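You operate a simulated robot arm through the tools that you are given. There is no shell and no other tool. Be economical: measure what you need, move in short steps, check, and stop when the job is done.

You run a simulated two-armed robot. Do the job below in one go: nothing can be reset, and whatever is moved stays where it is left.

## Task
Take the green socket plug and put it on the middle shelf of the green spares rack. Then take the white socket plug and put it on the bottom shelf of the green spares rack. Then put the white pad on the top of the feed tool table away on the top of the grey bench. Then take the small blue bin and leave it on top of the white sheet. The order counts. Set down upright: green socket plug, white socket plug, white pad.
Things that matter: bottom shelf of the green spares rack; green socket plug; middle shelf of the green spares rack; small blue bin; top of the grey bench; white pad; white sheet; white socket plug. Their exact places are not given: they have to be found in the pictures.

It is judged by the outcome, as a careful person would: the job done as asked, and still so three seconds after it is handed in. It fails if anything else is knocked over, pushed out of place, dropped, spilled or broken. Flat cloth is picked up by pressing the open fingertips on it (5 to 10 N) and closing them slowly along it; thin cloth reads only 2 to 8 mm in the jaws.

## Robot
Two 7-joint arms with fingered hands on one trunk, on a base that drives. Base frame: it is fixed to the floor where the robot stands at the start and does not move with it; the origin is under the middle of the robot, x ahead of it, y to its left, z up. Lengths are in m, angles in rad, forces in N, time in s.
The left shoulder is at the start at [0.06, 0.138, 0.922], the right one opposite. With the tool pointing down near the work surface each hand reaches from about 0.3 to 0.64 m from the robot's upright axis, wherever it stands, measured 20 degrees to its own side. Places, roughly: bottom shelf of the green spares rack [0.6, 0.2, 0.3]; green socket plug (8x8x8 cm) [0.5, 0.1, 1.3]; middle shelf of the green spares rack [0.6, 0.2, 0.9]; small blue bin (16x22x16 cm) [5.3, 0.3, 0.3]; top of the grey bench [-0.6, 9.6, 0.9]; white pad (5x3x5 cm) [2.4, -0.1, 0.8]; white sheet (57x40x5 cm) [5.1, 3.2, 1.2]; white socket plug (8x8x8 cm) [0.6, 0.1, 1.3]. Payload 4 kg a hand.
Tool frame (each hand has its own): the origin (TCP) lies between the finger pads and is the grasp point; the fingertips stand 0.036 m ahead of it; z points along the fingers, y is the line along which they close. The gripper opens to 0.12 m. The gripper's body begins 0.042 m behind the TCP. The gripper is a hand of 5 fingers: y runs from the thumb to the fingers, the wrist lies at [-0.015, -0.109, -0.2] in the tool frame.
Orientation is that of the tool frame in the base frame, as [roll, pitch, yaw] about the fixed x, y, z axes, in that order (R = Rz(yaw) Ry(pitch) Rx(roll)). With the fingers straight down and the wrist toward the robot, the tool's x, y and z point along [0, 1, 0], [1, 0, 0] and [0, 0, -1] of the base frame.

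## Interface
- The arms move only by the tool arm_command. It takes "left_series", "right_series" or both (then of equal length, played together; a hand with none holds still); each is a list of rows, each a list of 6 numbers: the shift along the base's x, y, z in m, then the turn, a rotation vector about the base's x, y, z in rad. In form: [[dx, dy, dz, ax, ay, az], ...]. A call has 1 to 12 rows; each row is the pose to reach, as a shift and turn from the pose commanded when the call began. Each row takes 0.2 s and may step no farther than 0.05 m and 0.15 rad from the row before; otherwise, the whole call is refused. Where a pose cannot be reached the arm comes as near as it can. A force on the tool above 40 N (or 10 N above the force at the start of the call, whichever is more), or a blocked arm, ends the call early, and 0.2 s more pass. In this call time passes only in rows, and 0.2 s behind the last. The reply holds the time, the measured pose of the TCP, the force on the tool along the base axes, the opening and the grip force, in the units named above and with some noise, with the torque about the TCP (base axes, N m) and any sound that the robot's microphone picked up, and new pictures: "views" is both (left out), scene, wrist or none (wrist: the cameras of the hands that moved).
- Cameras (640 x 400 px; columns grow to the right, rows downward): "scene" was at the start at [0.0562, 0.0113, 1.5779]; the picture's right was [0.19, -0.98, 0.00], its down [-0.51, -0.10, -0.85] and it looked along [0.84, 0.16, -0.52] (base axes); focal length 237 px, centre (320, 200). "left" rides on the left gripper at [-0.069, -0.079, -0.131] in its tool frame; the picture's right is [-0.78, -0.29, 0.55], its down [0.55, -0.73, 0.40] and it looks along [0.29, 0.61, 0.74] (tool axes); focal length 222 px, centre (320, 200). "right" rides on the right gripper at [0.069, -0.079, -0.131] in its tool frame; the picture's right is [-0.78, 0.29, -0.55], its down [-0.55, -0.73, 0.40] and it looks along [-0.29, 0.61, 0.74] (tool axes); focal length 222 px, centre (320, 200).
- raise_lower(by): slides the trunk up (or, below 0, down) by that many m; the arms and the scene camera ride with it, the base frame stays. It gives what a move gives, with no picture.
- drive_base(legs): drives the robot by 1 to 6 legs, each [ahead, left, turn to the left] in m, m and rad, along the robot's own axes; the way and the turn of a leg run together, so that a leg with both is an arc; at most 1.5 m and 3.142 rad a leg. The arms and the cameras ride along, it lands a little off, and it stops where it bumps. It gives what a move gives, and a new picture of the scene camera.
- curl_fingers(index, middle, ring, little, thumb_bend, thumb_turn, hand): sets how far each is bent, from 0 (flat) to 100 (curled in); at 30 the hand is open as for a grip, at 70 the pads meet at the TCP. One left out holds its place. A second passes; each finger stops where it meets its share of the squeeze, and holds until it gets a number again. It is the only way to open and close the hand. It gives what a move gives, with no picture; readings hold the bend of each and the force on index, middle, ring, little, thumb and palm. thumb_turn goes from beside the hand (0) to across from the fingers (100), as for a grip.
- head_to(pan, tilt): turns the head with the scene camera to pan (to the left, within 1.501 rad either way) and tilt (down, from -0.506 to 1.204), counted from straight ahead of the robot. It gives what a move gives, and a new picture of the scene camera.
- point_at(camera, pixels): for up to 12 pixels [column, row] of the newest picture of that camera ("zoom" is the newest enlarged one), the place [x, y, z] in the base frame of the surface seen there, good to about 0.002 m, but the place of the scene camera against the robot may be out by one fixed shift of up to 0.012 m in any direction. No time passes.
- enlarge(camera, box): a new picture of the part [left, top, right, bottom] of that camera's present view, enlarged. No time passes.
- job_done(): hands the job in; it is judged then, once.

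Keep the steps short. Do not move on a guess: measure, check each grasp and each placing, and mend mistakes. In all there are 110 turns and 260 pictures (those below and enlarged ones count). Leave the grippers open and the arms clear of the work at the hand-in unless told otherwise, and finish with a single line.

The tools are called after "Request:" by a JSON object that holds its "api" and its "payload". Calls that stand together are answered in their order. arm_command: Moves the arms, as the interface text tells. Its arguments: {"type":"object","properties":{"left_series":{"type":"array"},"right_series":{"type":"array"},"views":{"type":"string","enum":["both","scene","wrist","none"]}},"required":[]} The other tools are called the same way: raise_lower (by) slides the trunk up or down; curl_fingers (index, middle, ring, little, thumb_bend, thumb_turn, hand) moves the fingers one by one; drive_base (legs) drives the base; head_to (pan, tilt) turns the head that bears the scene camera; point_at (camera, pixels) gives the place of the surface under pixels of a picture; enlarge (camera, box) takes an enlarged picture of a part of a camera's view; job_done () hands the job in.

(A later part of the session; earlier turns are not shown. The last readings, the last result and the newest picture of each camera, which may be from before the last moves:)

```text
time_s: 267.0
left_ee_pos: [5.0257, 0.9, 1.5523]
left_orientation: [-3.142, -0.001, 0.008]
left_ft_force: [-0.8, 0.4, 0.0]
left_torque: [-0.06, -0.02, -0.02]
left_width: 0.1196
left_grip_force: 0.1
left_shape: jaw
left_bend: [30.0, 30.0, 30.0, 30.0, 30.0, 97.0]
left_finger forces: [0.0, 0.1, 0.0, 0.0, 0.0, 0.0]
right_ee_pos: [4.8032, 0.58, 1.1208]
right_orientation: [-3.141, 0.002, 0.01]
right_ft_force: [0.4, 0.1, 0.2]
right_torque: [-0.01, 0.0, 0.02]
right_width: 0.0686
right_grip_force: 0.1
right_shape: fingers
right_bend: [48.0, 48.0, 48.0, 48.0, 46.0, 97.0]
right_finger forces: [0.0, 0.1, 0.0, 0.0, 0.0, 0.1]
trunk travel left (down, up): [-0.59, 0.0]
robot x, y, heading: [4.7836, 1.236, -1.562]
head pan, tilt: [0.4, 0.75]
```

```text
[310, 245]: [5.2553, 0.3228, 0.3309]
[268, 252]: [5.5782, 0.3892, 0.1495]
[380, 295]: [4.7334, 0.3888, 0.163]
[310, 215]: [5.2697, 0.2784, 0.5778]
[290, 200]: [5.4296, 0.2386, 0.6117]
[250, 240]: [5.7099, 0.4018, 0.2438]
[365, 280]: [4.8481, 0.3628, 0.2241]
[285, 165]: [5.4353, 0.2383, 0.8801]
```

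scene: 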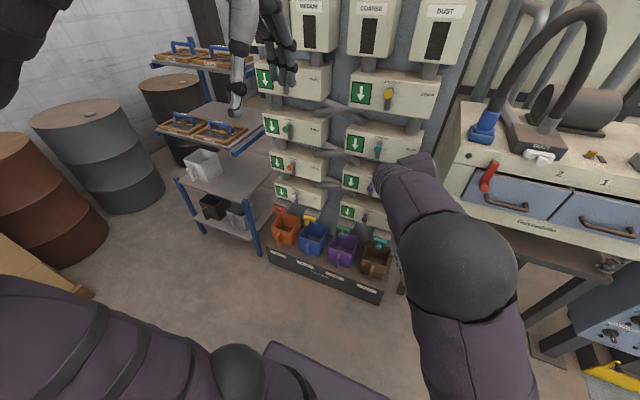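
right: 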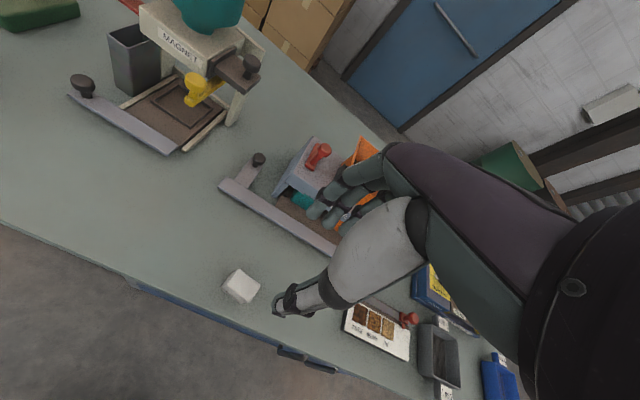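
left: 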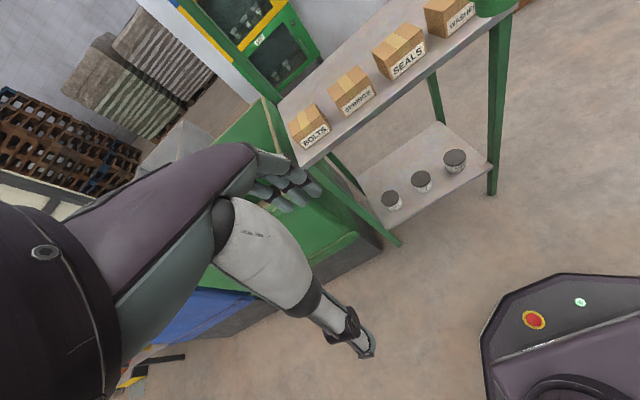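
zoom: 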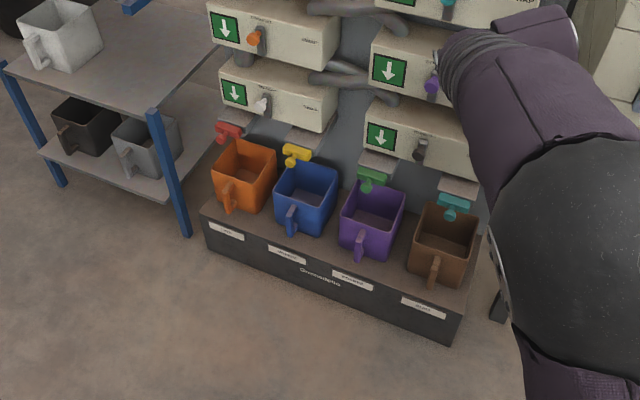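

The blue bin stands between the orange and purple ones, with a handle in front and a chute above it. I'll shift in front of it and lower the trunk for a closer look.

Request:
{"api": "drive_base", "payload": {"legs": [[0, 0.47, 0]]}}

Request:
{"api": "raise_lower", "payload": {"by": -0.38}}

Request:
{"api": "arm_command", "payload": {"right_series": [[-0.04, 0.02, 0, 0, 0, 0], [-0.08, 0.04, 0, 0, 0, 0], [-0.12, 0.06, 0, 0, 0, 0], [-0.15, 0.08, 0, 0, 0, 0]], "views": "wrist"}}

Request:
{"api": "head_to", "payload": {"pan": 0, "tilt": 0.8}}

```text
time_s: 269.8
left_ee_pos: [5.4972, 0.9029, 1.5518]
left_orientation: [3.141, -0.001, 0.008]
left_ft_force: [0.7, 0.5, 0.0]
left_torque: [-0.01, -0.01, 0.01]
left_width: 0.1198
left_grip_force: 0.0
left_shape: jaw
left_bend: [30.0, 30.0, 30.0, 30.0, 30.0, 97.0]
left_finger forces: [0.0, 0.0, 0.1, 0.0, 0.0, 0.0]
right_ee_pos: [5.275, 0.5842, 1.1198]
right_orientation: [-3.139, 0.0, 0.006]
right_ft_force: [0.6, 0.1, -0.1]
right_torque: [0.0, 0.01, -0.02]
right_width: 0.0687
right_grip_force: 0.1
right_shape: fingers
right_bend: [48.0, 48.0, 48.0, 48.0, 46.0, 97.0]
right_finger forces: [0.0, 0.0, 0.0, 0.0, 0.1, 0.0]
trunk travel left (down, up): [-0.59, 0.0]
robot x, y, heading: [5.2567, 1.2369, -1.561]
head pan, tilt: [0.4, 0.75]
```

scene: 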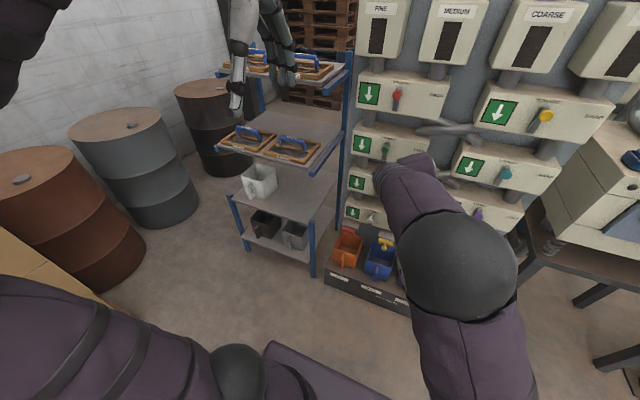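

```text
time_s: 273.5
left_ee_pos: [5.4961, 0.9039, 1.1722]
left_orientation: [3.141, 0.0, 0.008]
left_ft_force: [0.0, -0.1, -0.8]
left_torque: [-0.02, 0.0, -0.04]
left_width: 0.1199
left_grip_force: 0.0
left_shape: jaw
left_bend: [30.0, 30.0, 30.0, 30.0, 30.0, 97.0]
left_finger forces: [0.0, 0.0, 0.1, 0.0, 0.0, 0.1]
right_ee_pos: [5.2749, 0.5846, 0.7389]
right_orientation: [3.141, 0.0, 0.006]
right_ft_force: [0.3, 0.0, -0.1]
right_torque: [0.0, 0.01, -0.01]
right_width: 0.0688
right_grip_force: 0.1
right_shape: fingers
right_bend: [48.0, 48.0, 48.0, 48.0, 46.0, 97.0]
right_finger forces: [0.0, 0.0, 0.0, 0.0, 0.1, 0.1]
trunk travel left (down, up): [-0.21, 0.38]
robot x, y, heading: [5.254, 1.2401, -1.564]
head pan, tilt: [0.4, 0.75]
```

```text
time_s: 274.5
left_ee_pos: [5.4951, 0.9032, 1.1716]
left_orientation: [-3.141, 0.0, 0.006]
left_ft_force: [0.0, 0.1, -0.1]
left_torque: [0.02, 0.02, 0.01]
left_width: 0.1198
left_grip_force: 0.1
left_shape: jaw
left_bend: [30.0, 30.0, 30.0, 30.0, 30.0, 97.0]
left_finger forces: [0.1, 0.0, 0.1, 0.0, 0.0, 0.0]
right_ee_pos: [5.1257, 0.664, 0.7399]
right_orientation: [3.141, 0.0, 0.008]
right_ft_force: [-0.4, -0.1, -0.5]
right_torque: [-0.01, -0.02, 0.0]
right_width: 0.0686
right_grip_force: 0.1
right_shape: fingers
right_bend: [48.0, 48.0, 48.0, 48.0, 46.0, 97.0]
right_finger forces: [0.0, 0.0, 0.0, 0.0, 0.1, 0.0]
trunk travel left (down, up): [-0.21, 0.38]
robot x, y, heading: [5.2524, 1.2363, -1.56]
head pan, tilt: [0.4, 0.75]
```

right: 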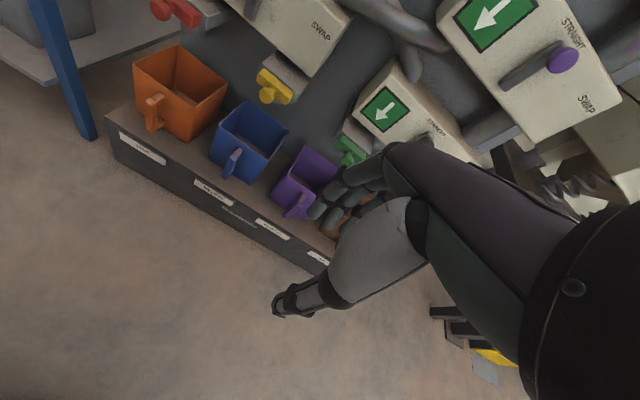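

```text
time_s: 275.4
left_ee_pos: [5.4948, 0.9042, 1.1723]
left_orientation: [3.141, 0.0, 0.006]
left_ft_force: [-0.7, 1.4, 0.1]
left_torque: [0.0, 0.05, 0.0]
left_width: 0.1198
left_grip_force: 0.1
left_shape: jaw
left_bend: [30.0, 30.0, 30.0, 30.0, 30.0, 97.0]
left_finger forces: [0.1, 0.0, 0.0, 0.1, 0.0, 0.0]
right_ee_pos: [5.1245, 0.6642, 0.7399]
right_orientation: [3.142, 0.0, 0.007]
right_ft_force: [0.1, 0.5, -0.1]
right_torque: [-0.01, -0.02, -0.01]
right_width: 0.0685
right_grip_force: 0.1
right_shape: fingers
right_bend: [48.0, 48.0, 48.0, 48.0, 46.0, 97.0]
right_finger forces: [0.0, 0.0, 0.1, 0.0, 0.0, 0.1]
trunk travel left (down, up): [-0.21, 0.38]
robot x, y, heading: [5.2517, 1.2409, -1.565]
head pan, tilt: [0.0, 0.799]
```

scene: 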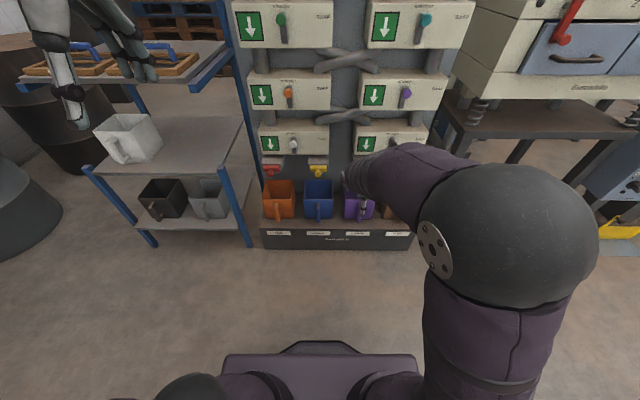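

Request:
{"api": "enlarge", "payload": {"camera": "right", "box": [190, 60, 330, 210]}}

Request:
{"api": "enlarge", "payload": {"camera": "scene", "box": [260, 120, 380, 240]}}

Request:
{"api": "point_at", "payload": {"camera": "right", "pixels": [[245, 104], [286, 130], [212, 143], [258, 163], [238, 150], [228, 172], [250, 130], [275, 90], [226, 180], [262, 170], [240, 160]]}}

```text
2.67 times, centred on (260, 135) of right
```

zoom: 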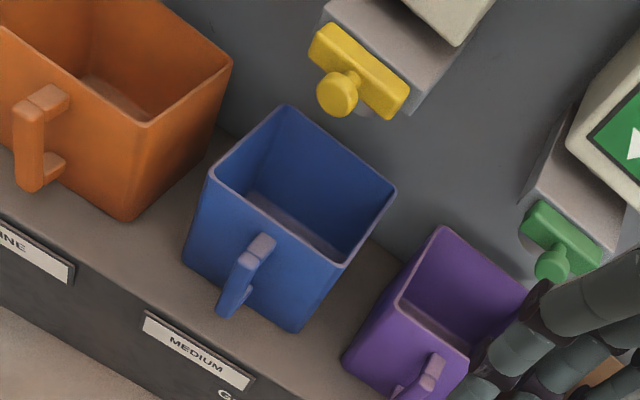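

```text
3.33 times, centred on (320, 180) of scene
```

zoom: 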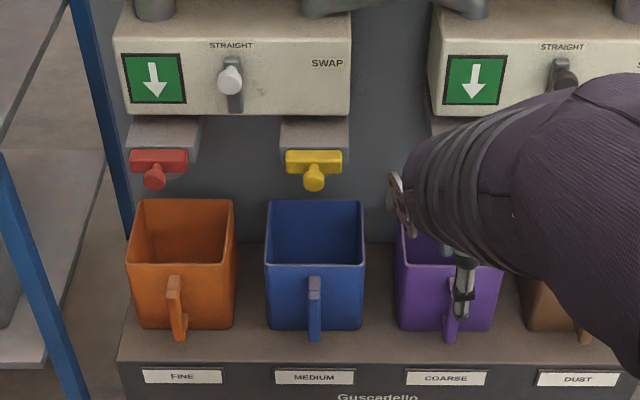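

```text
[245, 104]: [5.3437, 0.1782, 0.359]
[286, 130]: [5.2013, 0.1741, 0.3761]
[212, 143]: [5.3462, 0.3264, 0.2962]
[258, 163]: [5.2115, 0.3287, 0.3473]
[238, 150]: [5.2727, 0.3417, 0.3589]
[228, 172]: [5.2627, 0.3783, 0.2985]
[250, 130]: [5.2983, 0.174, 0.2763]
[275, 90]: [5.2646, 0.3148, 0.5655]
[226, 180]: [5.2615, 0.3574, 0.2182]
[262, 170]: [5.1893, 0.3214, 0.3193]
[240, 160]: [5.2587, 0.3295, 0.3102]
```

The bin's walls span x 5.195–5.35, y 0.174–0.33, with the rim at 0.377 and the handle at x≈5.268. The chute's yellow knob hangs above at about y≈0.32, z≈0.55. Plan: with the hand tilted, hook the front wall from inside and slide the bin a few cm toward me, then grip the wall and lift. First I'll pull the hand back and drive closer.

Request:
{"api": "arm_command", "payload": {"right_series": [[0.02, 0.04, 0, 0, 0, 0], [0.04, 0.08, 0, 0, 0, 0], [0.06, 0.12, 0, 0, 0, 0], [0.08, 0.16, 0, 0, 0, 0], [0.1, 0.2, 0, 0, 0, 0]], "views": "none"}}

Request:
{"api": "drive_base", "payload": {"legs": [[0.4, 0.1, -0.01]]}}

Request:
{"api": "arm_command", "payload": {"right_series": [[0, 0, 0, -0.12, 0, 0], [0, 0, 0, -0.25, 0, 0], [0, 0, 0, -0.38, 0, 0], [0, 0, 0, -0.5, 0, 0]], "views": "wrist"}}

```text
time_s: 276.6
left_ee_pos: [5.495, 0.9035, 1.1725]
left_orientation: [-3.14, 0.001, 0.006]
left_ft_force: [0.5, -0.2, 0.8]
left_torque: [0.01, -0.01, 0.03]
left_width: 0.1198
left_grip_force: 0.1
left_shape: jaw
left_bend: [30.0, 30.0, 30.0, 30.0, 30.0, 97.0]
left_finger forces: [0.0, 0.1, 0.0, 0.0, 0.1, 0.0]
right_ee_pos: [5.2325, 0.8674, 0.7372]
right_orientation: [-3.094, -0.082, 0.013]
right_ft_force: [0.5, 0.1, 0.7]
right_torque: [0.01, 0.03, 0.03]
right_width: 0.069
right_grip_force: 0.0
right_shape: fingers
right_bend: [48.0, 48.0, 48.0, 48.0, 46.0, 97.0]
right_finger forces: [0.0, 0.1, 0.0, 0.0, 0.1, 0.0]
trunk travel left (down, up): [-0.21, 0.38]
robot x, y, heading: [5.2536, 1.24, -1.561]
head pan, tilt: [0.0, 0.799]
```

```text
time_s: 279.1
left_ee_pos: [5.5945, 0.4995, 1.1707]
left_orientation: [3.142, -0.001, 0.0]
left_ft_force: [-0.7, -0.6, -0.1]
left_torque: [0.03, 0.01, 0.02]
left_width: 0.1198
left_grip_force: 0.0
left_shape: jaw
left_bend: [30.0, 30.0, 30.0, 30.0, 30.0, 97.0]
left_finger forces: [0.1, 0.0, 0.1, 0.1, 0.0, 0.0]
right_ee_pos: [5.3331, 0.4669, 0.7372]
right_orientation: [-3.094, -0.076, 0.013]
right_ft_force: [1.1, -1.0, -0.1]
right_torque: [0.01, 0.01, 0.0]
right_width: 0.0689
right_grip_force: 0.1
right_shape: fingers
right_bend: [48.0, 48.0, 48.0, 48.0, 46.0, 97.0]
right_finger forces: [0.0, 0.0, 0.0, 0.1, 0.0, 0.1]
trunk travel left (down, up): [-0.21, 0.38]
robot x, y, heading: [5.3556, 0.8346, -1.57]
head pan, tilt: [0.0, 0.799]
```

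scene: 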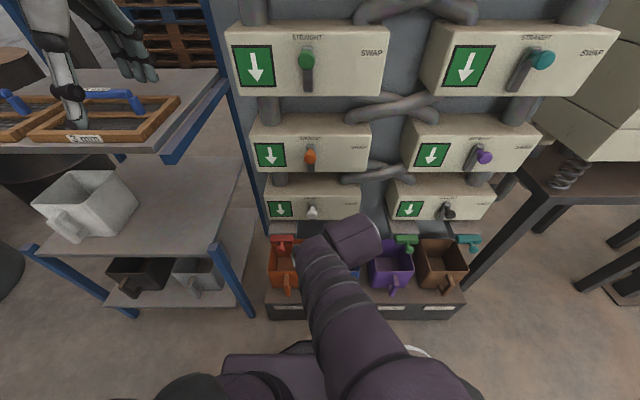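

```text
time_s: 279.7
left_ee_pos: [5.5949, 0.4991, 1.1713]
left_orientation: [-3.14, -0.001, -0.002]
left_ft_force: [-0.4, 0.2, -0.3]
left_torque: [0.06, -0.03, 0.03]
left_width: 0.1197
left_grip_force: 0.0
left_shape: jaw
left_bend: [30.0, 30.0, 30.0, 30.0, 30.0, 97.0]
left_finger forces: [0.0, 0.0, 0.0, 0.1, 0.0, 0.1]
right_ee_pos: [5.3463, 0.4819, 0.7262]
right_orientation: [3.122, -0.246, 0.065]
right_ft_force: [-0.4, 0.6, 0.7]
right_torque: [-0.01, 0.01, -0.02]
right_width: 0.0686
right_grip_force: 0.1
right_shape: fingers
right_bend: [48.0, 48.0, 48.0, 48.0, 46.0, 97.0]
right_finger forces: [0.0, 0.1, 0.0, 0.0, 0.1, 0.1]
trunk travel left (down, up): [-0.21, 0.38]
robot x, y, heading: [5.3568, 0.8357, -1.571]
head pan, tilt: [0.0, 0.799]
stopped in row 3 (right hand): the arm was blocked; the commanded pose is now the measured one
```

right: 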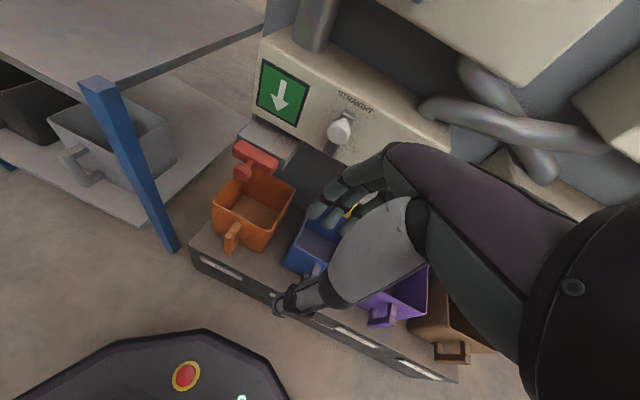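

The right arm was blocked near the body, and the left hand is above the sieve trays. I'll measure that clearance before moving on.

Request:
{"api": "point_at", "payload": {"camera": "scene", "pixels": [[90, 93], [130, 75], [72, 122], [75, 85], [150, 75], [100, 135], [55, 50]]}}

Request:
{"api": "arm_command", "payload": {"right_series": [[0, -0.005, -0.04, 0.01, 0.12, -0.03], [0, -0.01, -0.08, 0.02, 0.24, -0.06], [0, -0.015, -0.12, 0.02, 0.246, -0.065], [0, -0.02, -0.16, 0.02, 0.246, -0.065]], "views": "wrist"}}

```text
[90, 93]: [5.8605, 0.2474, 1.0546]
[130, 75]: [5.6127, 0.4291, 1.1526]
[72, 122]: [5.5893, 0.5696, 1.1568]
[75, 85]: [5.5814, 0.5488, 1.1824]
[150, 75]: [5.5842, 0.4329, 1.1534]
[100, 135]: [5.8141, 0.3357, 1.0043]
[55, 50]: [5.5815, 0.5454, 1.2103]
```

```text
time_s: 280.3
left_ee_pos: [5.5933, 0.5004, 1.1717]
left_orientation: [3.141, -0.001, -0.002]
left_ft_force: [-0.3, -0.3, 0.1]
left_torque: [0.0, -0.02, -0.01]
left_width: 0.1199
left_grip_force: 0.0
left_shape: jaw
left_bend: [30.0, 30.0, 30.0, 30.0, 30.0, 97.0]
left_finger forces: [0.0, 0.0, 0.1, 0.0, 0.0, 0.1]
right_ee_pos: [5.4202, 0.5229, 0.6869]
right_orientation: [-3.098, -0.243, 0.194]
right_ft_force: [0.1, -0.4, -0.5]
right_torque: [0.01, 0.0, 0.02]
right_width: 0.0689
right_grip_force: 0.1
right_shape: fingers
right_bend: [48.0, 48.0, 48.0, 48.0, 46.0, 97.0]
right_finger forces: [0.0, 0.0, 0.1, 0.0, 0.0, 0.1]
trunk travel left (down, up): [-0.21, 0.38]
robot x, y, heading: [5.3535, 0.8341, -1.571]
head pan, tilt: [0.0, 0.799]
stopped in row 2 (right hand): the arm was blocked; the commanded pose is now the measured one
```

right: 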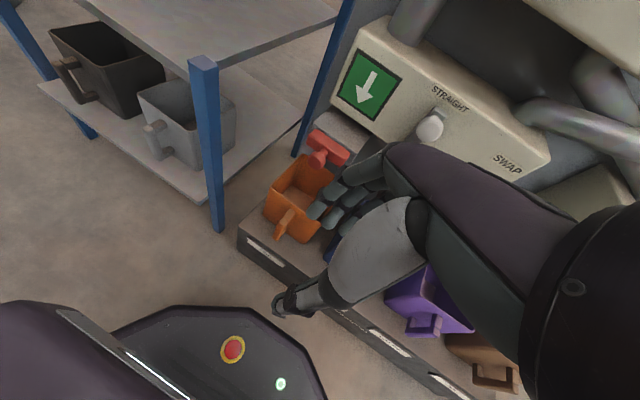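

I'm too close for this arm pose. I'll back off, extend and tilt the arm in free space, then drive in.

Request:
{"api": "drive_base", "payload": {"legs": [[-0.4, 0, 0]]}}

Request:
{"api": "arm_command", "payload": {"right_series": [[-0.02, -0.04, 0, 0, 0, 0], [-0.04, -0.08, 0, 0, 0, 0], [-0.06, -0.12, 0, 0, 0.06, -0.05], [-0.08, -0.16, 0, -0.02, 0.14, -0.1], [-0.1, -0.2, 0, -0.04, 0.2, -0.15], [-0.11, -0.24, 0, -0.04, 0.243, -0.19]], "views": "none"}}

```text
time_s: 282.9
left_ee_pos: [5.5949, 0.9072, 1.1712]
left_orientation: [-3.14, -0.001, 0.002]
left_ft_force: [-0.4, 0.5, 0.1]
left_torque: [-0.01, 0.03, 0.01]
left_width: 0.1196
left_grip_force: 0.0
left_shape: jaw
left_bend: [30.0, 30.0, 30.0, 30.0, 30.0, 97.0]
left_finger forces: [0.0, 0.1, 0.1, 0.0, 0.1, 0.0]
right_ee_pos: [5.4201, 0.9297, 0.6876]
right_orientation: [-3.098, -0.243, 0.196]
right_ft_force: [-0.4, -0.2, 0.1]
right_torque: [-0.01, 0.0, -0.01]
right_width: 0.0687
right_grip_force: 0.0
right_shape: fingers
right_bend: [48.0, 48.0, 48.0, 48.0, 46.0, 97.0]
right_finger forces: [0.0, 0.0, 0.0, 0.0, 0.0, 0.1]
trunk travel left (down, up): [-0.21, 0.38]
robot x, y, heading: [5.3562, 1.2457, -1.567]
head pan, tilt: [0.0, 0.799]
```

scene: 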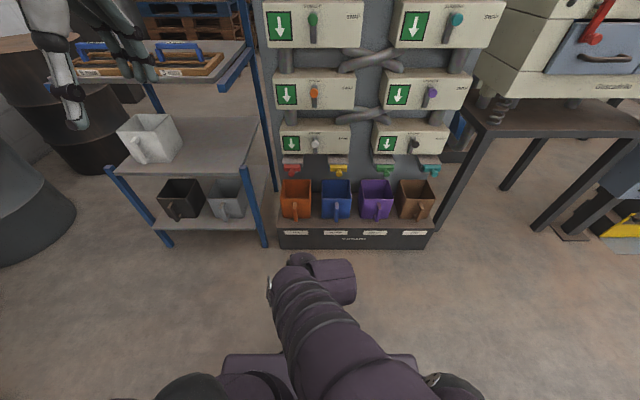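

```text
time_s: 284.2
left_ee_pos: [5.5941, 0.9066, 1.1718]
left_orientation: [-3.141, 0.001, 0.001]
left_ft_force: [0.4, 0.5, 0.0]
left_torque: [-0.04, -0.01, 0.0]
left_width: 0.1197
left_grip_force: 0.2
left_shape: jaw
left_bend: [30.0, 30.0, 30.0, 30.0, 30.0, 97.0]
left_finger forces: [0.0, 0.1, 0.1, 0.0, 0.1, 0.0]
right_ee_pos: [5.3084, 0.6886, 0.6861]
right_orientation: [-3.114, 0.002, 0.004]
right_ft_force: [0.0, -0.6, 0.0]
right_torque: [0.05, -0.04, 0.0]
right_width: 0.0689
right_grip_force: 0.0
right_shape: fingers
right_bend: [48.0, 48.0, 48.0, 48.0, 46.0, 97.0]
right_finger forces: [0.0, 0.0, 0.1, 0.0, 0.1, 0.0]
trunk travel left (down, up): [-0.21, 0.38]
robot x, y, heading: [5.3537, 1.2435, -1.565]
head pan, tilt: [0.0, 0.799]
```

Request:
{"api": "arm_command", "payload": {"right_series": [[0, -0.01, -0.03, -0.09, 0, 0], [0, -0.02, -0.07, -0.2, 0, 0], [0, -0.03, -0.11, -0.32, 0, 0], [0, -0.04, -0.15, -0.43, 0, 0], [0, -0.05, -0.19, -0.53, 0, 0], [0, -0.06, -0.235, -0.53, 0, 0]], "views": "both"}}

```text
time_s: 285.6
left_ee_pos: [5.5961, 0.9064, 1.1716]
left_orientation: [-3.138, 0.0, 0.002]
left_ft_force: [0.9, -0.4, -0.7]
left_torque: [0.0, 0.02, -0.03]
left_width: 0.12
left_grip_force: 0.1
left_shape: jaw
left_bend: [30.0, 30.0, 30.0, 30.0, 30.0, 97.0]
left_finger forces: [0.0, 0.0, 0.0, 0.1, 0.0, 0.1]
right_ee_pos: [5.3106, 0.6308, 0.4512]
right_orientation: [2.635, 0.003, 0.003]
right_ft_force: [-0.6, 0.6, -0.5]
right_torque: [0.01, 0.01, 0.03]
right_width: 0.0687
right_grip_force: 0.0
right_shape: fingers
right_bend: [48.0, 48.0, 48.0, 48.0, 46.0, 97.0]
right_finger forces: [0.1, 0.0, 0.0, 0.1, 0.2, 0.0]
trunk travel left (down, up): [-0.21, 0.38]
robot x, y, heading: [5.3556, 1.2427, -1.563]
head pan, tilt: [0.0, 0.799]
```

scene: 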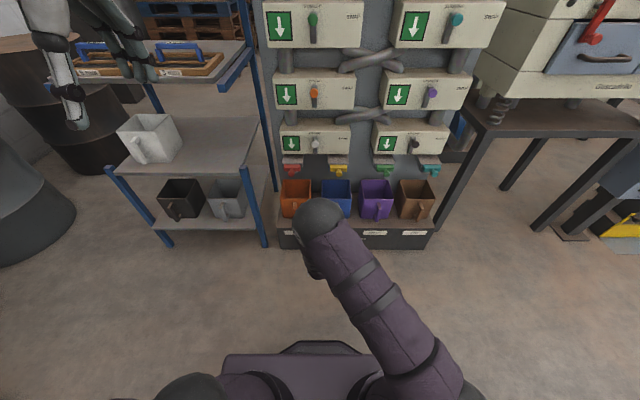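
right: 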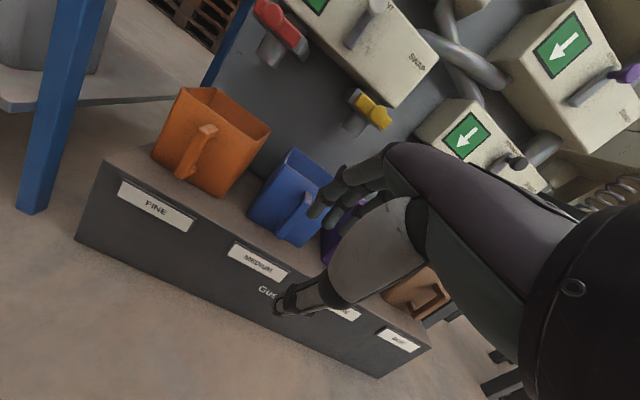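

Request:
{"api": "enlarge", "payload": {"camera": "right", "box": [230, 80, 400, 260]}}

Request:
{"api": "point_at", "payload": {"camera": "right", "pixels": [[290, 150], [268, 182], [306, 202], [318, 209], [330, 175], [355, 97], [372, 112], [352, 125], [300, 210], [285, 235]]}}

```text
2.22 times, centred on (315, 170) of right
```

zoom: 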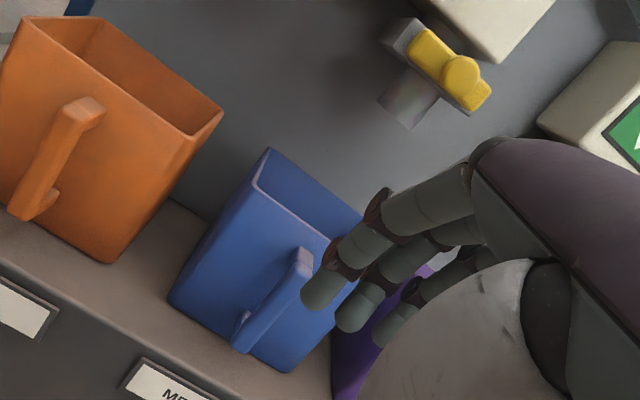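

```text
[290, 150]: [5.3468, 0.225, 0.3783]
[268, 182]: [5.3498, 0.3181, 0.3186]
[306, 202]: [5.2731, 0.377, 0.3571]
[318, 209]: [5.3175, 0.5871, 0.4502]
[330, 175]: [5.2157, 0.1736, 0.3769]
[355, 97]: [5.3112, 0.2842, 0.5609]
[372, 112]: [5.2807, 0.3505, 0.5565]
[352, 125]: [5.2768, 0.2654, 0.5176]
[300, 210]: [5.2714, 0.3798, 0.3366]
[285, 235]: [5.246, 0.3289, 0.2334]
```

The chute knob reaches y≈0.35 at z≈0.54, so I'll tilt the hand more (0.8 rad). That way only the fingertips enter the bin and the hand stays clear.

Request:
{"api": "arm_command", "payload": {"right_series": [[0, 0, 0, -0.1, 0, 0], [0, 0, -0.01, -0.2, 0, 0], [0, 0, -0.02, -0.3, 0, 0]], "views": "none"}}

Request:
{"api": "drive_base", "payload": {"legs": [[0.25, 0, -0.005]]}}

Request:
{"api": "arm_command", "payload": {"right_series": [[0, 0, 0, 0, 0, 0]], "views": "wrist"}}

```text
time_s: 286.4
left_ee_pos: [5.5954, 0.9065, 1.1723]
left_orientation: [3.141, -0.001, 0.002]
left_ft_force: [-0.3, 0.1, 0.8]
left_torque: [-0.02, 0.0, 0.01]
left_width: 0.1198
left_grip_force: 0.0
left_shape: jaw
left_bend: [30.0, 30.0, 30.0, 30.0, 30.0, 97.0]
left_finger forces: [0.1, 0.0, 0.1, 0.0, 0.0, 0.0]
right_ee_pos: [5.3095, 0.6295, 0.4309]
right_orientation: [2.336, 0.005, 0.003]
right_ft_force: [0.2, -0.2, -0.2]
right_torque: [0.05, 0.03, 0.03]
right_width: 0.0686
right_grip_force: 0.0
right_shape: fingers
right_bend: [48.0, 48.0, 48.0, 48.0, 46.0, 97.0]
right_finger forces: [0.1, 0.0, 0.1, 0.1, 0.1, 0.0]
trunk travel left (down, up): [-0.21, 0.38]
robot x, y, heading: [5.3552, 1.2415, -1.565]
head pan, tilt: [0.0, 0.799]
```

```text
time_s: 288.3
left_ee_pos: [5.5931, 0.657, 1.1716]
left_orientation: [3.141, -0.001, -0.005]
left_ft_force: [0.0, -0.2, 0.3]
left_torque: [0.0, 0.03, 0.02]
left_width: 0.1201
left_grip_force: 0.1
left_shape: jaw
left_bend: [30.0, 30.0, 30.0, 30.0, 30.0, 97.0]
left_finger forces: [0.0, 0.1, 0.0, 0.0, 0.1, 0.1]
right_ee_pos: [5.3044, 0.3826, 0.4324]
right_orientation: [2.338, 0.006, -0.002]
right_ft_force: [-0.3, 1.3, -1.1]
right_torque: [0.01, -0.01, 0.02]
right_width: 0.0688
right_grip_force: 0.2
right_shape: fingers
right_bend: [48.0, 48.0, 48.0, 48.0, 46.0, 97.0]
right_finger forces: [0.0, 0.0, 0.1, 0.0, 0.1, 0.1]
trunk travel left (down, up): [-0.21, 0.38]
robot x, y, heading: [5.3542, 0.9957, -1.577]
head pan, tilt: [0.0, 0.799]
```

scene: 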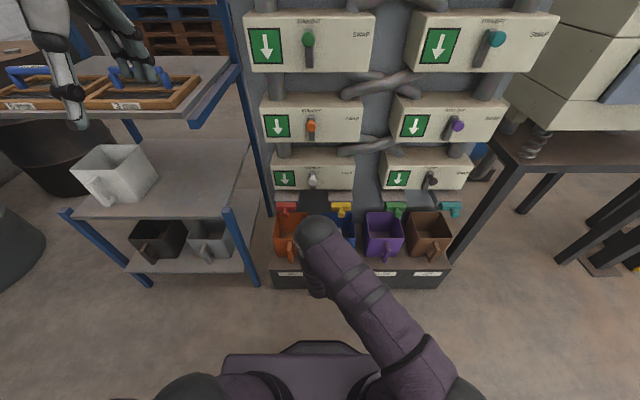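

```text
time_s: 288.7
left_ee_pos: [5.5939, 0.6577, 1.1722]
left_orientation: [-3.141, -0.001, -0.006]
left_ft_force: [-0.8, 0.0, 0.1]
left_torque: [0.0, -0.01, -0.01]
left_width: 0.1198
left_grip_force: 0.1
left_shape: jaw
left_bend: [30.0, 30.0, 30.0, 30.0, 30.0, 97.0]
left_finger forces: [0.0, 0.0, 0.0, 0.0, 0.1, 0.0]
right_ee_pos: [5.3075, 0.3828, 0.4327]
right_orientation: [2.341, 0.005, 0.0]
right_ft_force: [-0.3, -0.5, 0.3]
right_torque: [-0.01, 0.02, 0.0]
right_width: 0.0684
right_grip_force: 0.0
right_shape: fingers
right_bend: [48.0, 48.0, 48.0, 48.0, 46.0, 97.0]
right_finger forces: [0.1, 0.0, 0.1, 0.1, 0.0, 0.1]
trunk travel left (down, up): [-0.21, 0.38]
robot x, y, heading: [5.3531, 0.9962, -1.571]
head pan, tilt: [0.0, 0.799]
```

right: 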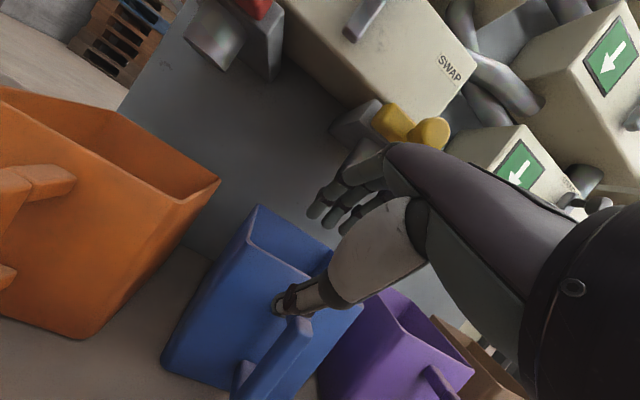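

Request:
{"api": "arm_command", "payload": {"right_series": [[0.012, -0.01, 0, 0, 0, 0], [0.012, -0.016, -0.03, 0, 0, 0], [0.012, -0.018, -0.06, 0, 0, 0], [0.012, -0.018, -0.085, 0, 0, 0]], "views": "wrist"}}

Request:
{"api": "enlarge", "payload": {"camera": "right", "box": [170, 140, 430, 400]}}

```text
time_s: 289.7
left_ee_pos: [5.5926, 0.6574, 1.1724]
left_orientation: [-3.14, 0.0, -0.004]
left_ft_force: [0.4, -0.7, 1.1]
left_torque: [0.01, -0.02, 0.04]
left_width: 0.1196
left_grip_force: 0.0
left_shape: jaw
left_bend: [30.0, 30.0, 30.0, 30.0, 30.0, 97.0]
left_finger forces: [0.1, 0.0, 0.1, 0.1, 0.1, 0.1]
right_ee_pos: [5.318, 0.3643, 0.3472]
right_orientation: [2.339, 0.005, -0.004]
right_ft_force: [-0.6, -0.3, 1.4]
right_torque: [0.0, 0.08, 0.04]
right_width: 0.0691
right_grip_force: 0.5
right_shape: fingers
right_bend: [48.0, 48.0, 48.0, 47.0, 46.0, 97.0]
right_finger forces: [0.0, 0.0, 0.0, 1.9, 0.0, 0.0]
trunk travel left (down, up): [-0.21, 0.38]
robot x, y, heading: [5.3596, 0.9971, -1.574]
head pan, tilt: [0.0, 0.799]
```

right: 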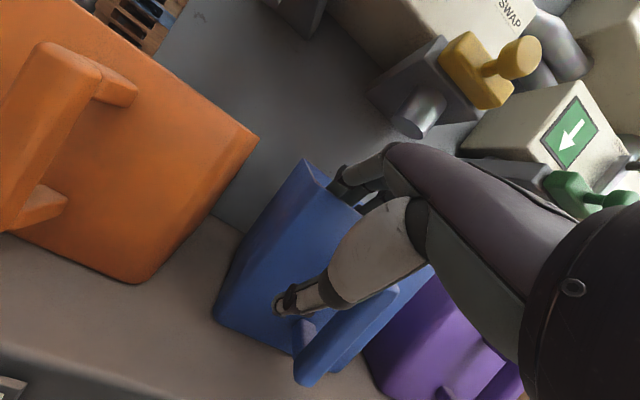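

```text
1.54 times, centred on (300, 270) of right
```

zoom: 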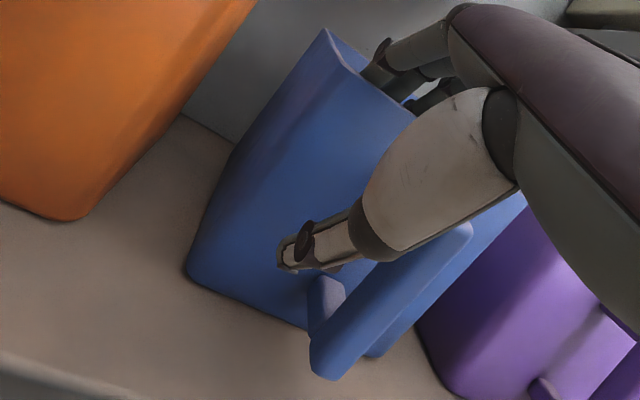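

The fingers are inside the wall and the thumb outside beside the handle. I'll close on the wall here.

Request:
{"api": "curl_fingers", "payload": {"hand": "right", "index": 66, "middle": 66, "ring": 66, "little": 66, "thumb_bend": 68}}

Request:
{"api": "arm_command", "payload": {"right_series": [[0, 0, 0, 0, 0, 0]], "views": "wrist"}}

```text
time_s: 290.7
left_ee_pos: [5.5933, 0.6576, 1.1723]
left_orientation: [-3.14, -0.001, -0.002]
left_ft_force: [0.1, 0.8, -0.5]
left_torque: [-0.01, 0.01, 0.04]
left_width: 0.1198
left_grip_force: 0.1
left_shape: jaw
left_bend: [30.0, 30.0, 30.0, 30.0, 30.0, 97.0]
left_finger forces: [0.0, 0.0, 0.1, 0.0, 0.0, 0.0]
right_ee_pos: [5.3185, 0.3646, 0.3466]
right_orientation: [2.34, 0.005, -0.002]
right_ft_force: [-0.4, -1.0, -1.0]
right_torque: [0.04, 0.05, 0.07]
right_width: 0.0116
right_grip_force: 1.1
right_shape: fingers
right_bend: [66.0, 66.0, 66.0, 66.0, 67.0, 97.0]
right_finger forces: [0.0, 0.1, 0.1, 1.2, 0.8, 0.0]
trunk travel left (down, up): [-0.21, 0.38]
robot x, y, heading: [5.3552, 0.9951, -1.573]
head pan, tilt: [0.0, 0.799]
```

```text
time_s: 291.1
left_ee_pos: [5.5945, 0.6582, 1.1722]
left_orientation: [-3.141, 0.002, -0.004]
left_ft_force: [0.6, -0.4, -0.1]
left_torque: [-0.01, 0.02, 0.03]
left_width: 0.1196
left_grip_force: 0.0
left_shape: jaw
left_bend: [30.0, 30.0, 30.0, 30.0, 30.0, 97.0]
left_finger forces: [0.0, 0.1, 0.1, 0.1, 0.1, 0.1]
right_ee_pos: [5.3176, 0.3651, 0.347]
right_orientation: [2.339, 0.007, -0.003]
right_ft_force: [-1.0, -0.1, -0.3]
right_torque: [0.06, 0.03, 0.1]
right_width: 0.0116
right_grip_force: 1.2
right_shape: fingers
right_bend: [66.0, 66.0, 66.0, 66.0, 67.0, 97.0]
right_finger forces: [0.0, 0.0, 0.1, 1.1, 0.8, 0.0]
trunk travel left (down, up): [-0.21, 0.38]
robot x, y, heading: [5.3507, 0.9936, -1.569]
head pan, tilt: [0.0, 0.799]
```

right: 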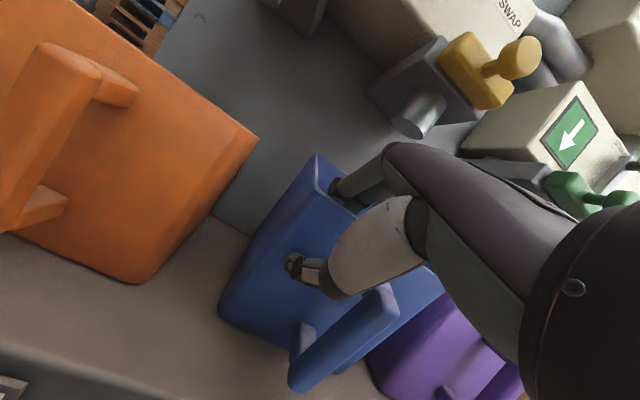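

Nearly touching. I'll close further for a firm pinch.

Request:
{"api": "curl_fingers", "payload": {"hand": "right", "index": 76, "middle": 76, "ring": 76, "little": 76, "thumb_bend": 78}}

Request:
{"api": "arm_command", "payload": {"right_series": [[0, 0.01, 0.004, 0, 0, 0], [0, 0.02, 0.008, 0, 0, 0]], "views": "wrist"}}

```text
time_s: 292.1
left_ee_pos: [5.5937, 0.6575, 1.1723]
left_orientation: [-3.139, 0.0, -0.005]
left_ft_force: [0.8, 0.5, -0.2]
left_torque: [0.04, 0.01, -0.01]
left_width: 0.1198
left_grip_force: 0.1
left_shape: jaw
left_bend: [30.0, 30.0, 30.0, 30.0, 30.0, 97.0]
left_finger forces: [0.0, 0.1, 0.0, 0.1, 0.1, 0.0]
right_ee_pos: [5.3183, 0.3654, 0.3479]
right_orientation: [2.341, 0.006, 0.0]
right_ft_force: [0.4, 0.0, -0.3]
right_torque: [0.12, 0.0, -0.01]
right_width: 0.0006
right_grip_force: 13.2
right_shape: fingers
right_bend: [74.0, 76.0, 76.0, 76.0, 71.0, 95.0]
right_finger forces: [10.1, 3.3, 0.0, 0.1, 13.3, 0.0]
trunk travel left (down, up): [-0.21, 0.38]
robot x, y, heading: [5.3574, 0.9936, -1.574]
head pan, tilt: [0.0, 0.799]
```

```text
time_s: 292.7
left_ee_pos: [5.5931, 0.6593, 1.1716]
left_orientation: [-3.14, 0.0, -0.005]
left_ft_force: [0.3, -0.4, -0.6]
left_torque: [0.0, 0.01, -0.03]
left_width: 0.1198
left_grip_force: 0.1
left_shape: jaw
left_bend: [30.0, 30.0, 30.0, 30.0, 30.0, 97.0]
left_finger forces: [0.0, 0.0, 0.0, 0.0, 0.0, 0.0]
right_ee_pos: [5.3186, 0.3847, 0.355]
right_orientation: [2.34, 0.004, -0.001]
right_ft_force: [0.0, 0.0, -2.1]
right_torque: [0.1, -0.07, 0.0]
right_width: 0.0007
right_grip_force: 13.5
right_shape: fingers
right_bend: [74.0, 75.0, 76.0, 76.0, 71.0, 95.0]
right_finger forces: [12.2, 1.8, 0.1, 0.1, 13.4, 0.1]
trunk travel left (down, up): [-0.21, 0.38]
robot x, y, heading: [5.3541, 0.9964, -1.571]
head pan, tilt: [0.0, 0.799]
```

right: 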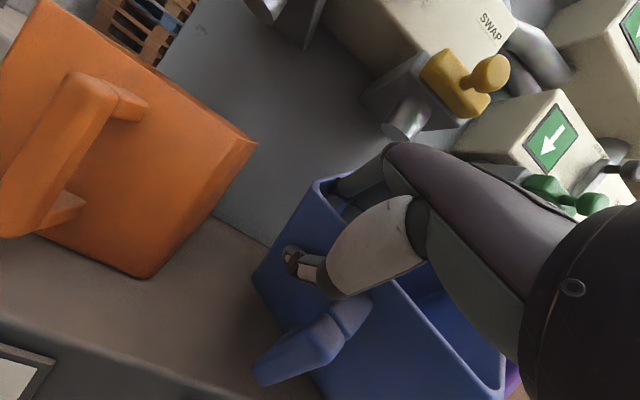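

The bin has turned in the pinch. I'll look from the head before going on.

Request:
{"api": "head_to", "payload": {"pan": 0.1, "tilt": 0.8}}

Request:
{"api": "enlarge", "payload": {"camera": "scene", "box": [260, 170, 420, 310]}}

Request:
{"api": "enlarge", "payload": {"camera": "right", "box": [180, 140, 540, 400]}}

```text
time_s: 293.3
left_ee_pos: [5.593, 0.6577, 1.1721]
left_orientation: [3.141, -0.001, -0.004]
left_ft_force: [-0.8, -0.4, -0.5]
left_torque: [0.01, 0.01, -0.03]
left_width: 0.1197
left_grip_force: 0.0
left_shape: jaw
left_bend: [30.0, 30.0, 30.0, 30.0, 30.0, 97.0]
left_finger forces: [0.0, 0.0, 0.0, 0.0, 0.0, 0.0]
right_ee_pos: [5.3182, 0.3833, 0.3554]
right_orientation: [2.339, 0.004, -0.001]
right_ft_force: [0.4, -0.6, -1.1]
right_torque: [0.09, -0.06, 0.04]
right_width: 0.0005
right_grip_force: 13.8
right_shape: fingers
right_bend: [74.0, 75.0, 76.0, 76.0, 71.0, 95.0]
right_finger forces: [11.9, 2.0, 0.1, 0.0, 13.5, 0.0]
trunk travel left (down, up): [-0.21, 0.38]
robot x, y, heading: [5.3534, 0.9944, -1.575]
head pan, tilt: [0.099, 0.799]
```

scene: 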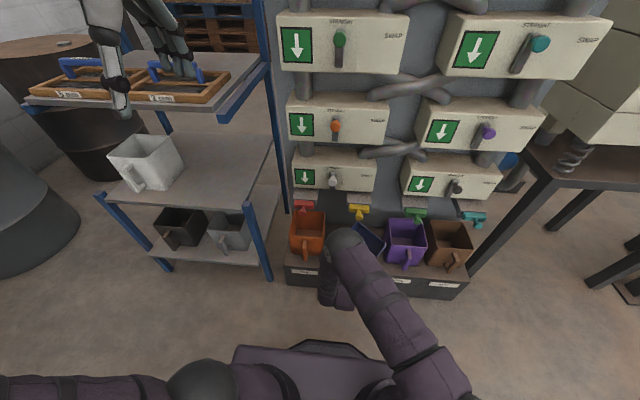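

```text
2.86 times, centred on (340, 240) of scene
```

zoom: 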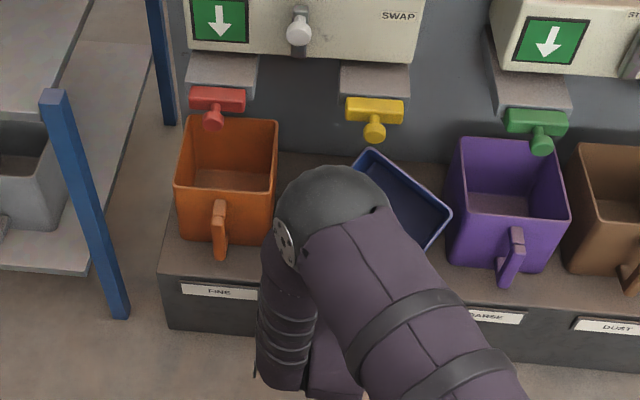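

```text
1.54 times, centred on (360, 270) of right
```

zoom: 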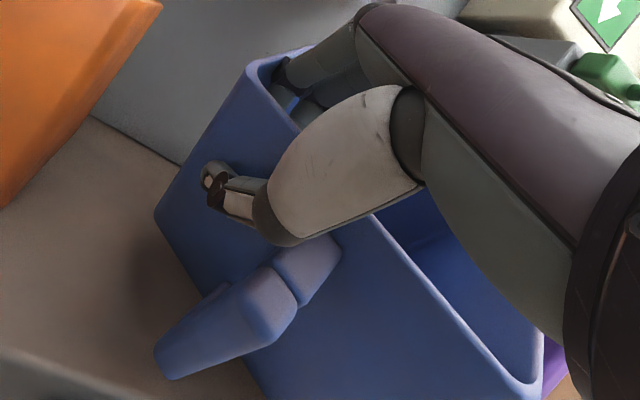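

Squeezing on one side rolled the bin. I'll set it back down and release it, then only hook it forward without pinching.

Request:
{"api": "arm_command", "payload": {"right_series": [[0, -0.004, -0.004, 0, 0, 0], [0, -0.006, -0.009, 0, 0, 0], [0, -0.006, -0.014, 0, 0, 0]], "views": "none"}}

Request:
{"api": "curl_fingers", "payload": {"hand": "right", "index": 62, "middle": 60, "ring": 58, "little": 56, "thumb_bend": 58}}

Request:
{"api": "arm_command", "payload": {"right_series": [[0, 0, 0, 0, 0, 0]], "views": "both"}}

```text
time_s: 294.1
left_ee_pos: [5.5924, 0.6585, 1.1726]
left_orientation: [3.141, 0.002, -0.005]
left_ft_force: [0.0, 0.2, 0.2]
left_torque: [-0.01, -0.03, 0.0]
left_width: 0.1198
left_grip_force: 0.0
left_shape: jaw
left_bend: [30.0, 30.0, 30.0, 30.0, 30.0, 97.0]
left_finger forces: [0.0, 0.1, 0.0, 0.0, 0.0, 0.0]
right_ee_pos: [5.3188, 0.378, 0.341]
right_orientation: [2.339, 0.007, -0.005]
right_ft_force: [1.3, 0.1, 0.5]
right_torque: [0.1, 0.04, 0.06]
right_width: 0.0008
right_grip_force: 13.6
right_shape: fingers
right_bend: [74.0, 76.0, 76.0, 76.0, 71.0, 95.0]
right_finger forces: [8.8, 4.5, 0.1, 0.1, 13.5, 0.0]
trunk travel left (down, up): [-0.21, 0.38]
robot x, y, heading: [5.3549, 0.9943, -1.577]
head pan, tilt: [0.099, 0.799]
```

```text
time_s: 295.1
left_ee_pos: [5.5929, 0.6579, 1.1718]
left_orientation: [3.141, -0.001, -0.003]
left_ft_force: [-0.3, -0.2, 1.2]
left_torque: [0.02, -0.01, -0.03]
left_width: 0.1197
left_grip_force: 0.1
left_shape: jaw
left_bend: [30.0, 30.0, 30.0, 30.0, 30.0, 97.0]
left_finger forces: [0.0, 0.0, 0.1, 0.0, 0.0, 0.0]
right_ee_pos: [5.3186, 0.3774, 0.3414]
right_orientation: [2.337, 0.006, -0.006]
right_ft_force: [-1.8, 0.3, 8.0]
right_torque: [0.06, -0.08, 0.0]
right_width: 0.0343
right_grip_force: 4.2
right_shape: fingers
right_bend: [60.0, 60.0, 57.0, 56.0, 57.0, 97.0]
right_finger forces: [4.9, 0.0, 0.1, 1.1, 2.0, 0.1]
trunk travel left (down, up): [-0.21, 0.38]
robot x, y, heading: [5.3536, 0.9901, -1.569]
head pan, tilt: [0.099, 0.799]
```

```text
time_s: 295.5
left_ee_pos: [5.5929, 0.6582, 1.1719]
left_orientation: [3.141, 0.0, -0.002]
left_ft_force: [-1.0, -0.3, -0.2]
left_torque: [0.02, 0.0, -0.02]
left_width: 0.1199
left_grip_force: 0.0
left_shape: jaw
left_bend: [30.0, 30.0, 30.0, 30.0, 30.0, 97.0]
left_finger forces: [0.1, 0.0, 0.0, 0.0, 0.1, 0.1]
right_ee_pos: [5.3175, 0.3773, 0.341]
right_orientation: [2.339, 0.006, -0.003]
right_ft_force: [-2.7, 0.4, 7.9]
right_torque: [0.08, -0.1, -0.03]
right_width: 0.0348
right_grip_force: 3.8
right_shape: fingers
right_bend: [60.0, 60.0, 57.0, 56.0, 57.0, 97.0]
right_finger forces: [5.4, 0.0, 0.1, 1.1, 1.8, 0.0]
trunk travel left (down, up): [-0.21, 0.38]
robot x, y, heading: [5.3535, 0.9944, -1.573]
head pan, tilt: [0.099, 0.799]
```

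scene: 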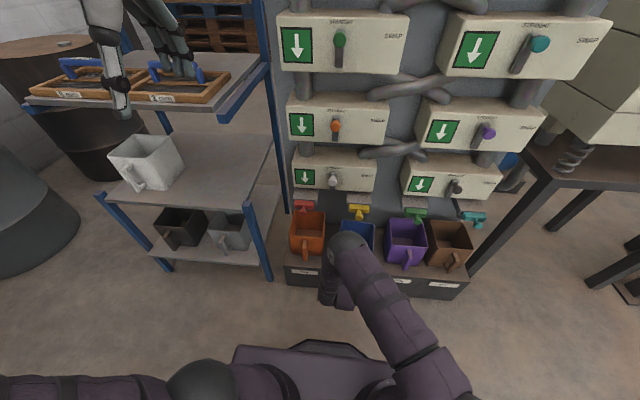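
right: 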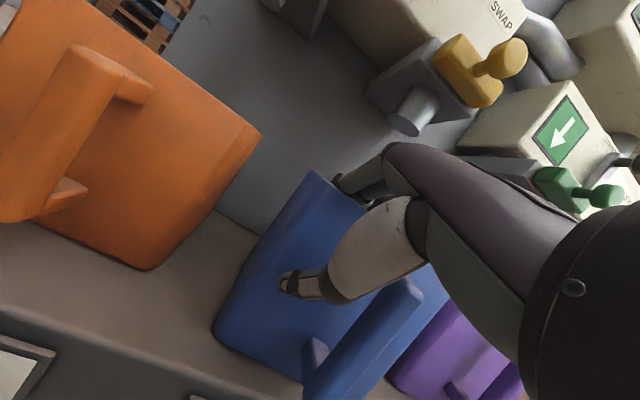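

The bin is upright again. I'll loosen the thumb, center the fingers and drag it about 7 cm toward me.

Request:
{"api": "curl_fingers", "payload": {"hand": "right", "index": 54, "middle": 54, "ring": 54, "little": 54, "thumb_bend": 45}}

Request:
{"api": "arm_command", "payload": {"right_series": [[-0.012, 0, 0.004, 0, 0, 0], [-0.012, 0.015, 0.004, 0, 0, 0], [-0.012, 0.03, 0.004, 0, 0, 0], [-0.012, 0.045, 0.004, 0, 0, 0], [-0.012, 0.06, 0.004, 0, 0, 0], [-0.012, 0.075, 0.004, 0, 0, 0], [-0.012, 0.09, 0.004, 0, 0, 0]], "views": "both"}}

```text
time_s: 296.5
left_ee_pos: [5.5938, 0.6571, 1.1715]
left_orientation: [-3.141, -0.001, -0.002]
left_ft_force: [-0.1, -0.2, 0.1]
left_torque: [-0.02, -0.01, 0.0]
left_width: 0.1197
left_grip_force: 0.1
left_shape: jaw
left_bend: [30.0, 30.0, 30.0, 30.0, 30.0, 97.0]
left_finger forces: [0.0, 0.0, 0.0, 0.1, 0.1, 0.0]
right_ee_pos: [5.3175, 0.3776, 0.342]
right_orientation: [2.339, 0.007, -0.006]
right_ft_force: [0.1, -0.4, 0.9]
right_torque: [0.01, 0.05, 0.01]
right_width: 0.061
right_grip_force: 0.8
right_shape: fingers
right_bend: [54.0, 54.0, 54.0, 54.0, 45.0, 97.0]
right_finger forces: [0.1, 0.1, 0.1, 0.9, 0.0, 0.1]
trunk travel left (down, up): [-0.21, 0.38]
robot x, y, heading: [5.3547, 0.9921, -1.577]
head pan, tilt: [0.099, 0.799]
```

```text
time_s: 298.1
left_ee_pos: [5.5919, 0.6584, 1.172]
left_orientation: [-3.141, 0.0, -0.004]
left_ft_force: [-0.1, -1.0, 0.3]
left_torque: [-0.02, 0.04, -0.04]
left_width: 0.1198
left_grip_force: 0.1
left_shape: jaw
left_bend: [30.0, 30.0, 30.0, 30.0, 30.0, 97.0]
left_finger forces: [0.1, 0.1, 0.1, 0.0, 0.0, 0.1]
right_ee_pos: [5.3065, 0.4675, 0.3448]
right_orientation: [2.341, 0.006, -0.005]
right_ft_force: [-0.6, -0.7, 0.1]
right_torque: [0.01, 0.04, 0.03]
right_width: 0.0611
right_grip_force: 0.2
right_shape: fingers
right_bend: [54.0, 54.0, 54.0, 54.0, 45.0, 97.0]
right_finger forces: [0.1, 0.0, 0.0, 0.2, 0.0, 0.0]
trunk travel left (down, up): [-0.21, 0.38]
robot x, y, heading: [5.354, 0.9954, -1.576]
head pan, tilt: [0.099, 0.799]
```

scene: 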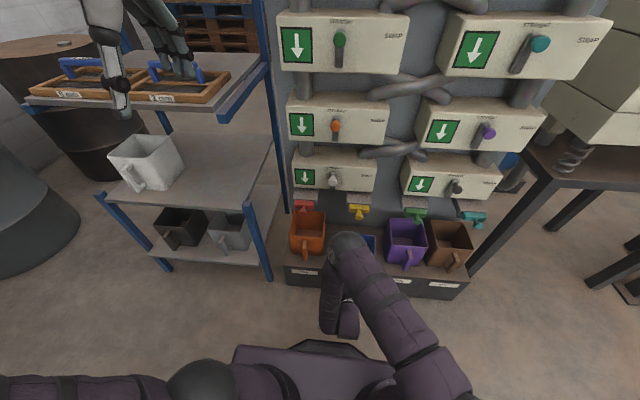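
right: 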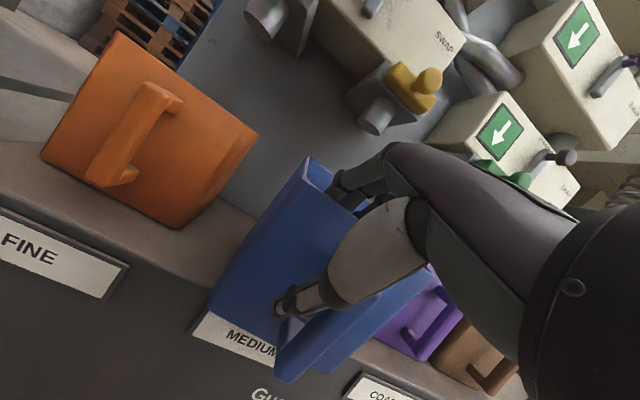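

Request:
{"api": "point_at", "payload": {"camera": "right", "pixels": [[303, 172], [330, 185], [405, 305], [290, 370], [215, 310], [250, 240], [375, 95], [430, 80]]}}

```text
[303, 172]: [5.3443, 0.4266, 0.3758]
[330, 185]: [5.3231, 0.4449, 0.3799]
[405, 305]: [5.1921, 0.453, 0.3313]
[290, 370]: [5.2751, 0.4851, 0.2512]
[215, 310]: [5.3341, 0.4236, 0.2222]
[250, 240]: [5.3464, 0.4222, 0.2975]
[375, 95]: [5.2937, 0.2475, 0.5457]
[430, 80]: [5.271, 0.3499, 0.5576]
```

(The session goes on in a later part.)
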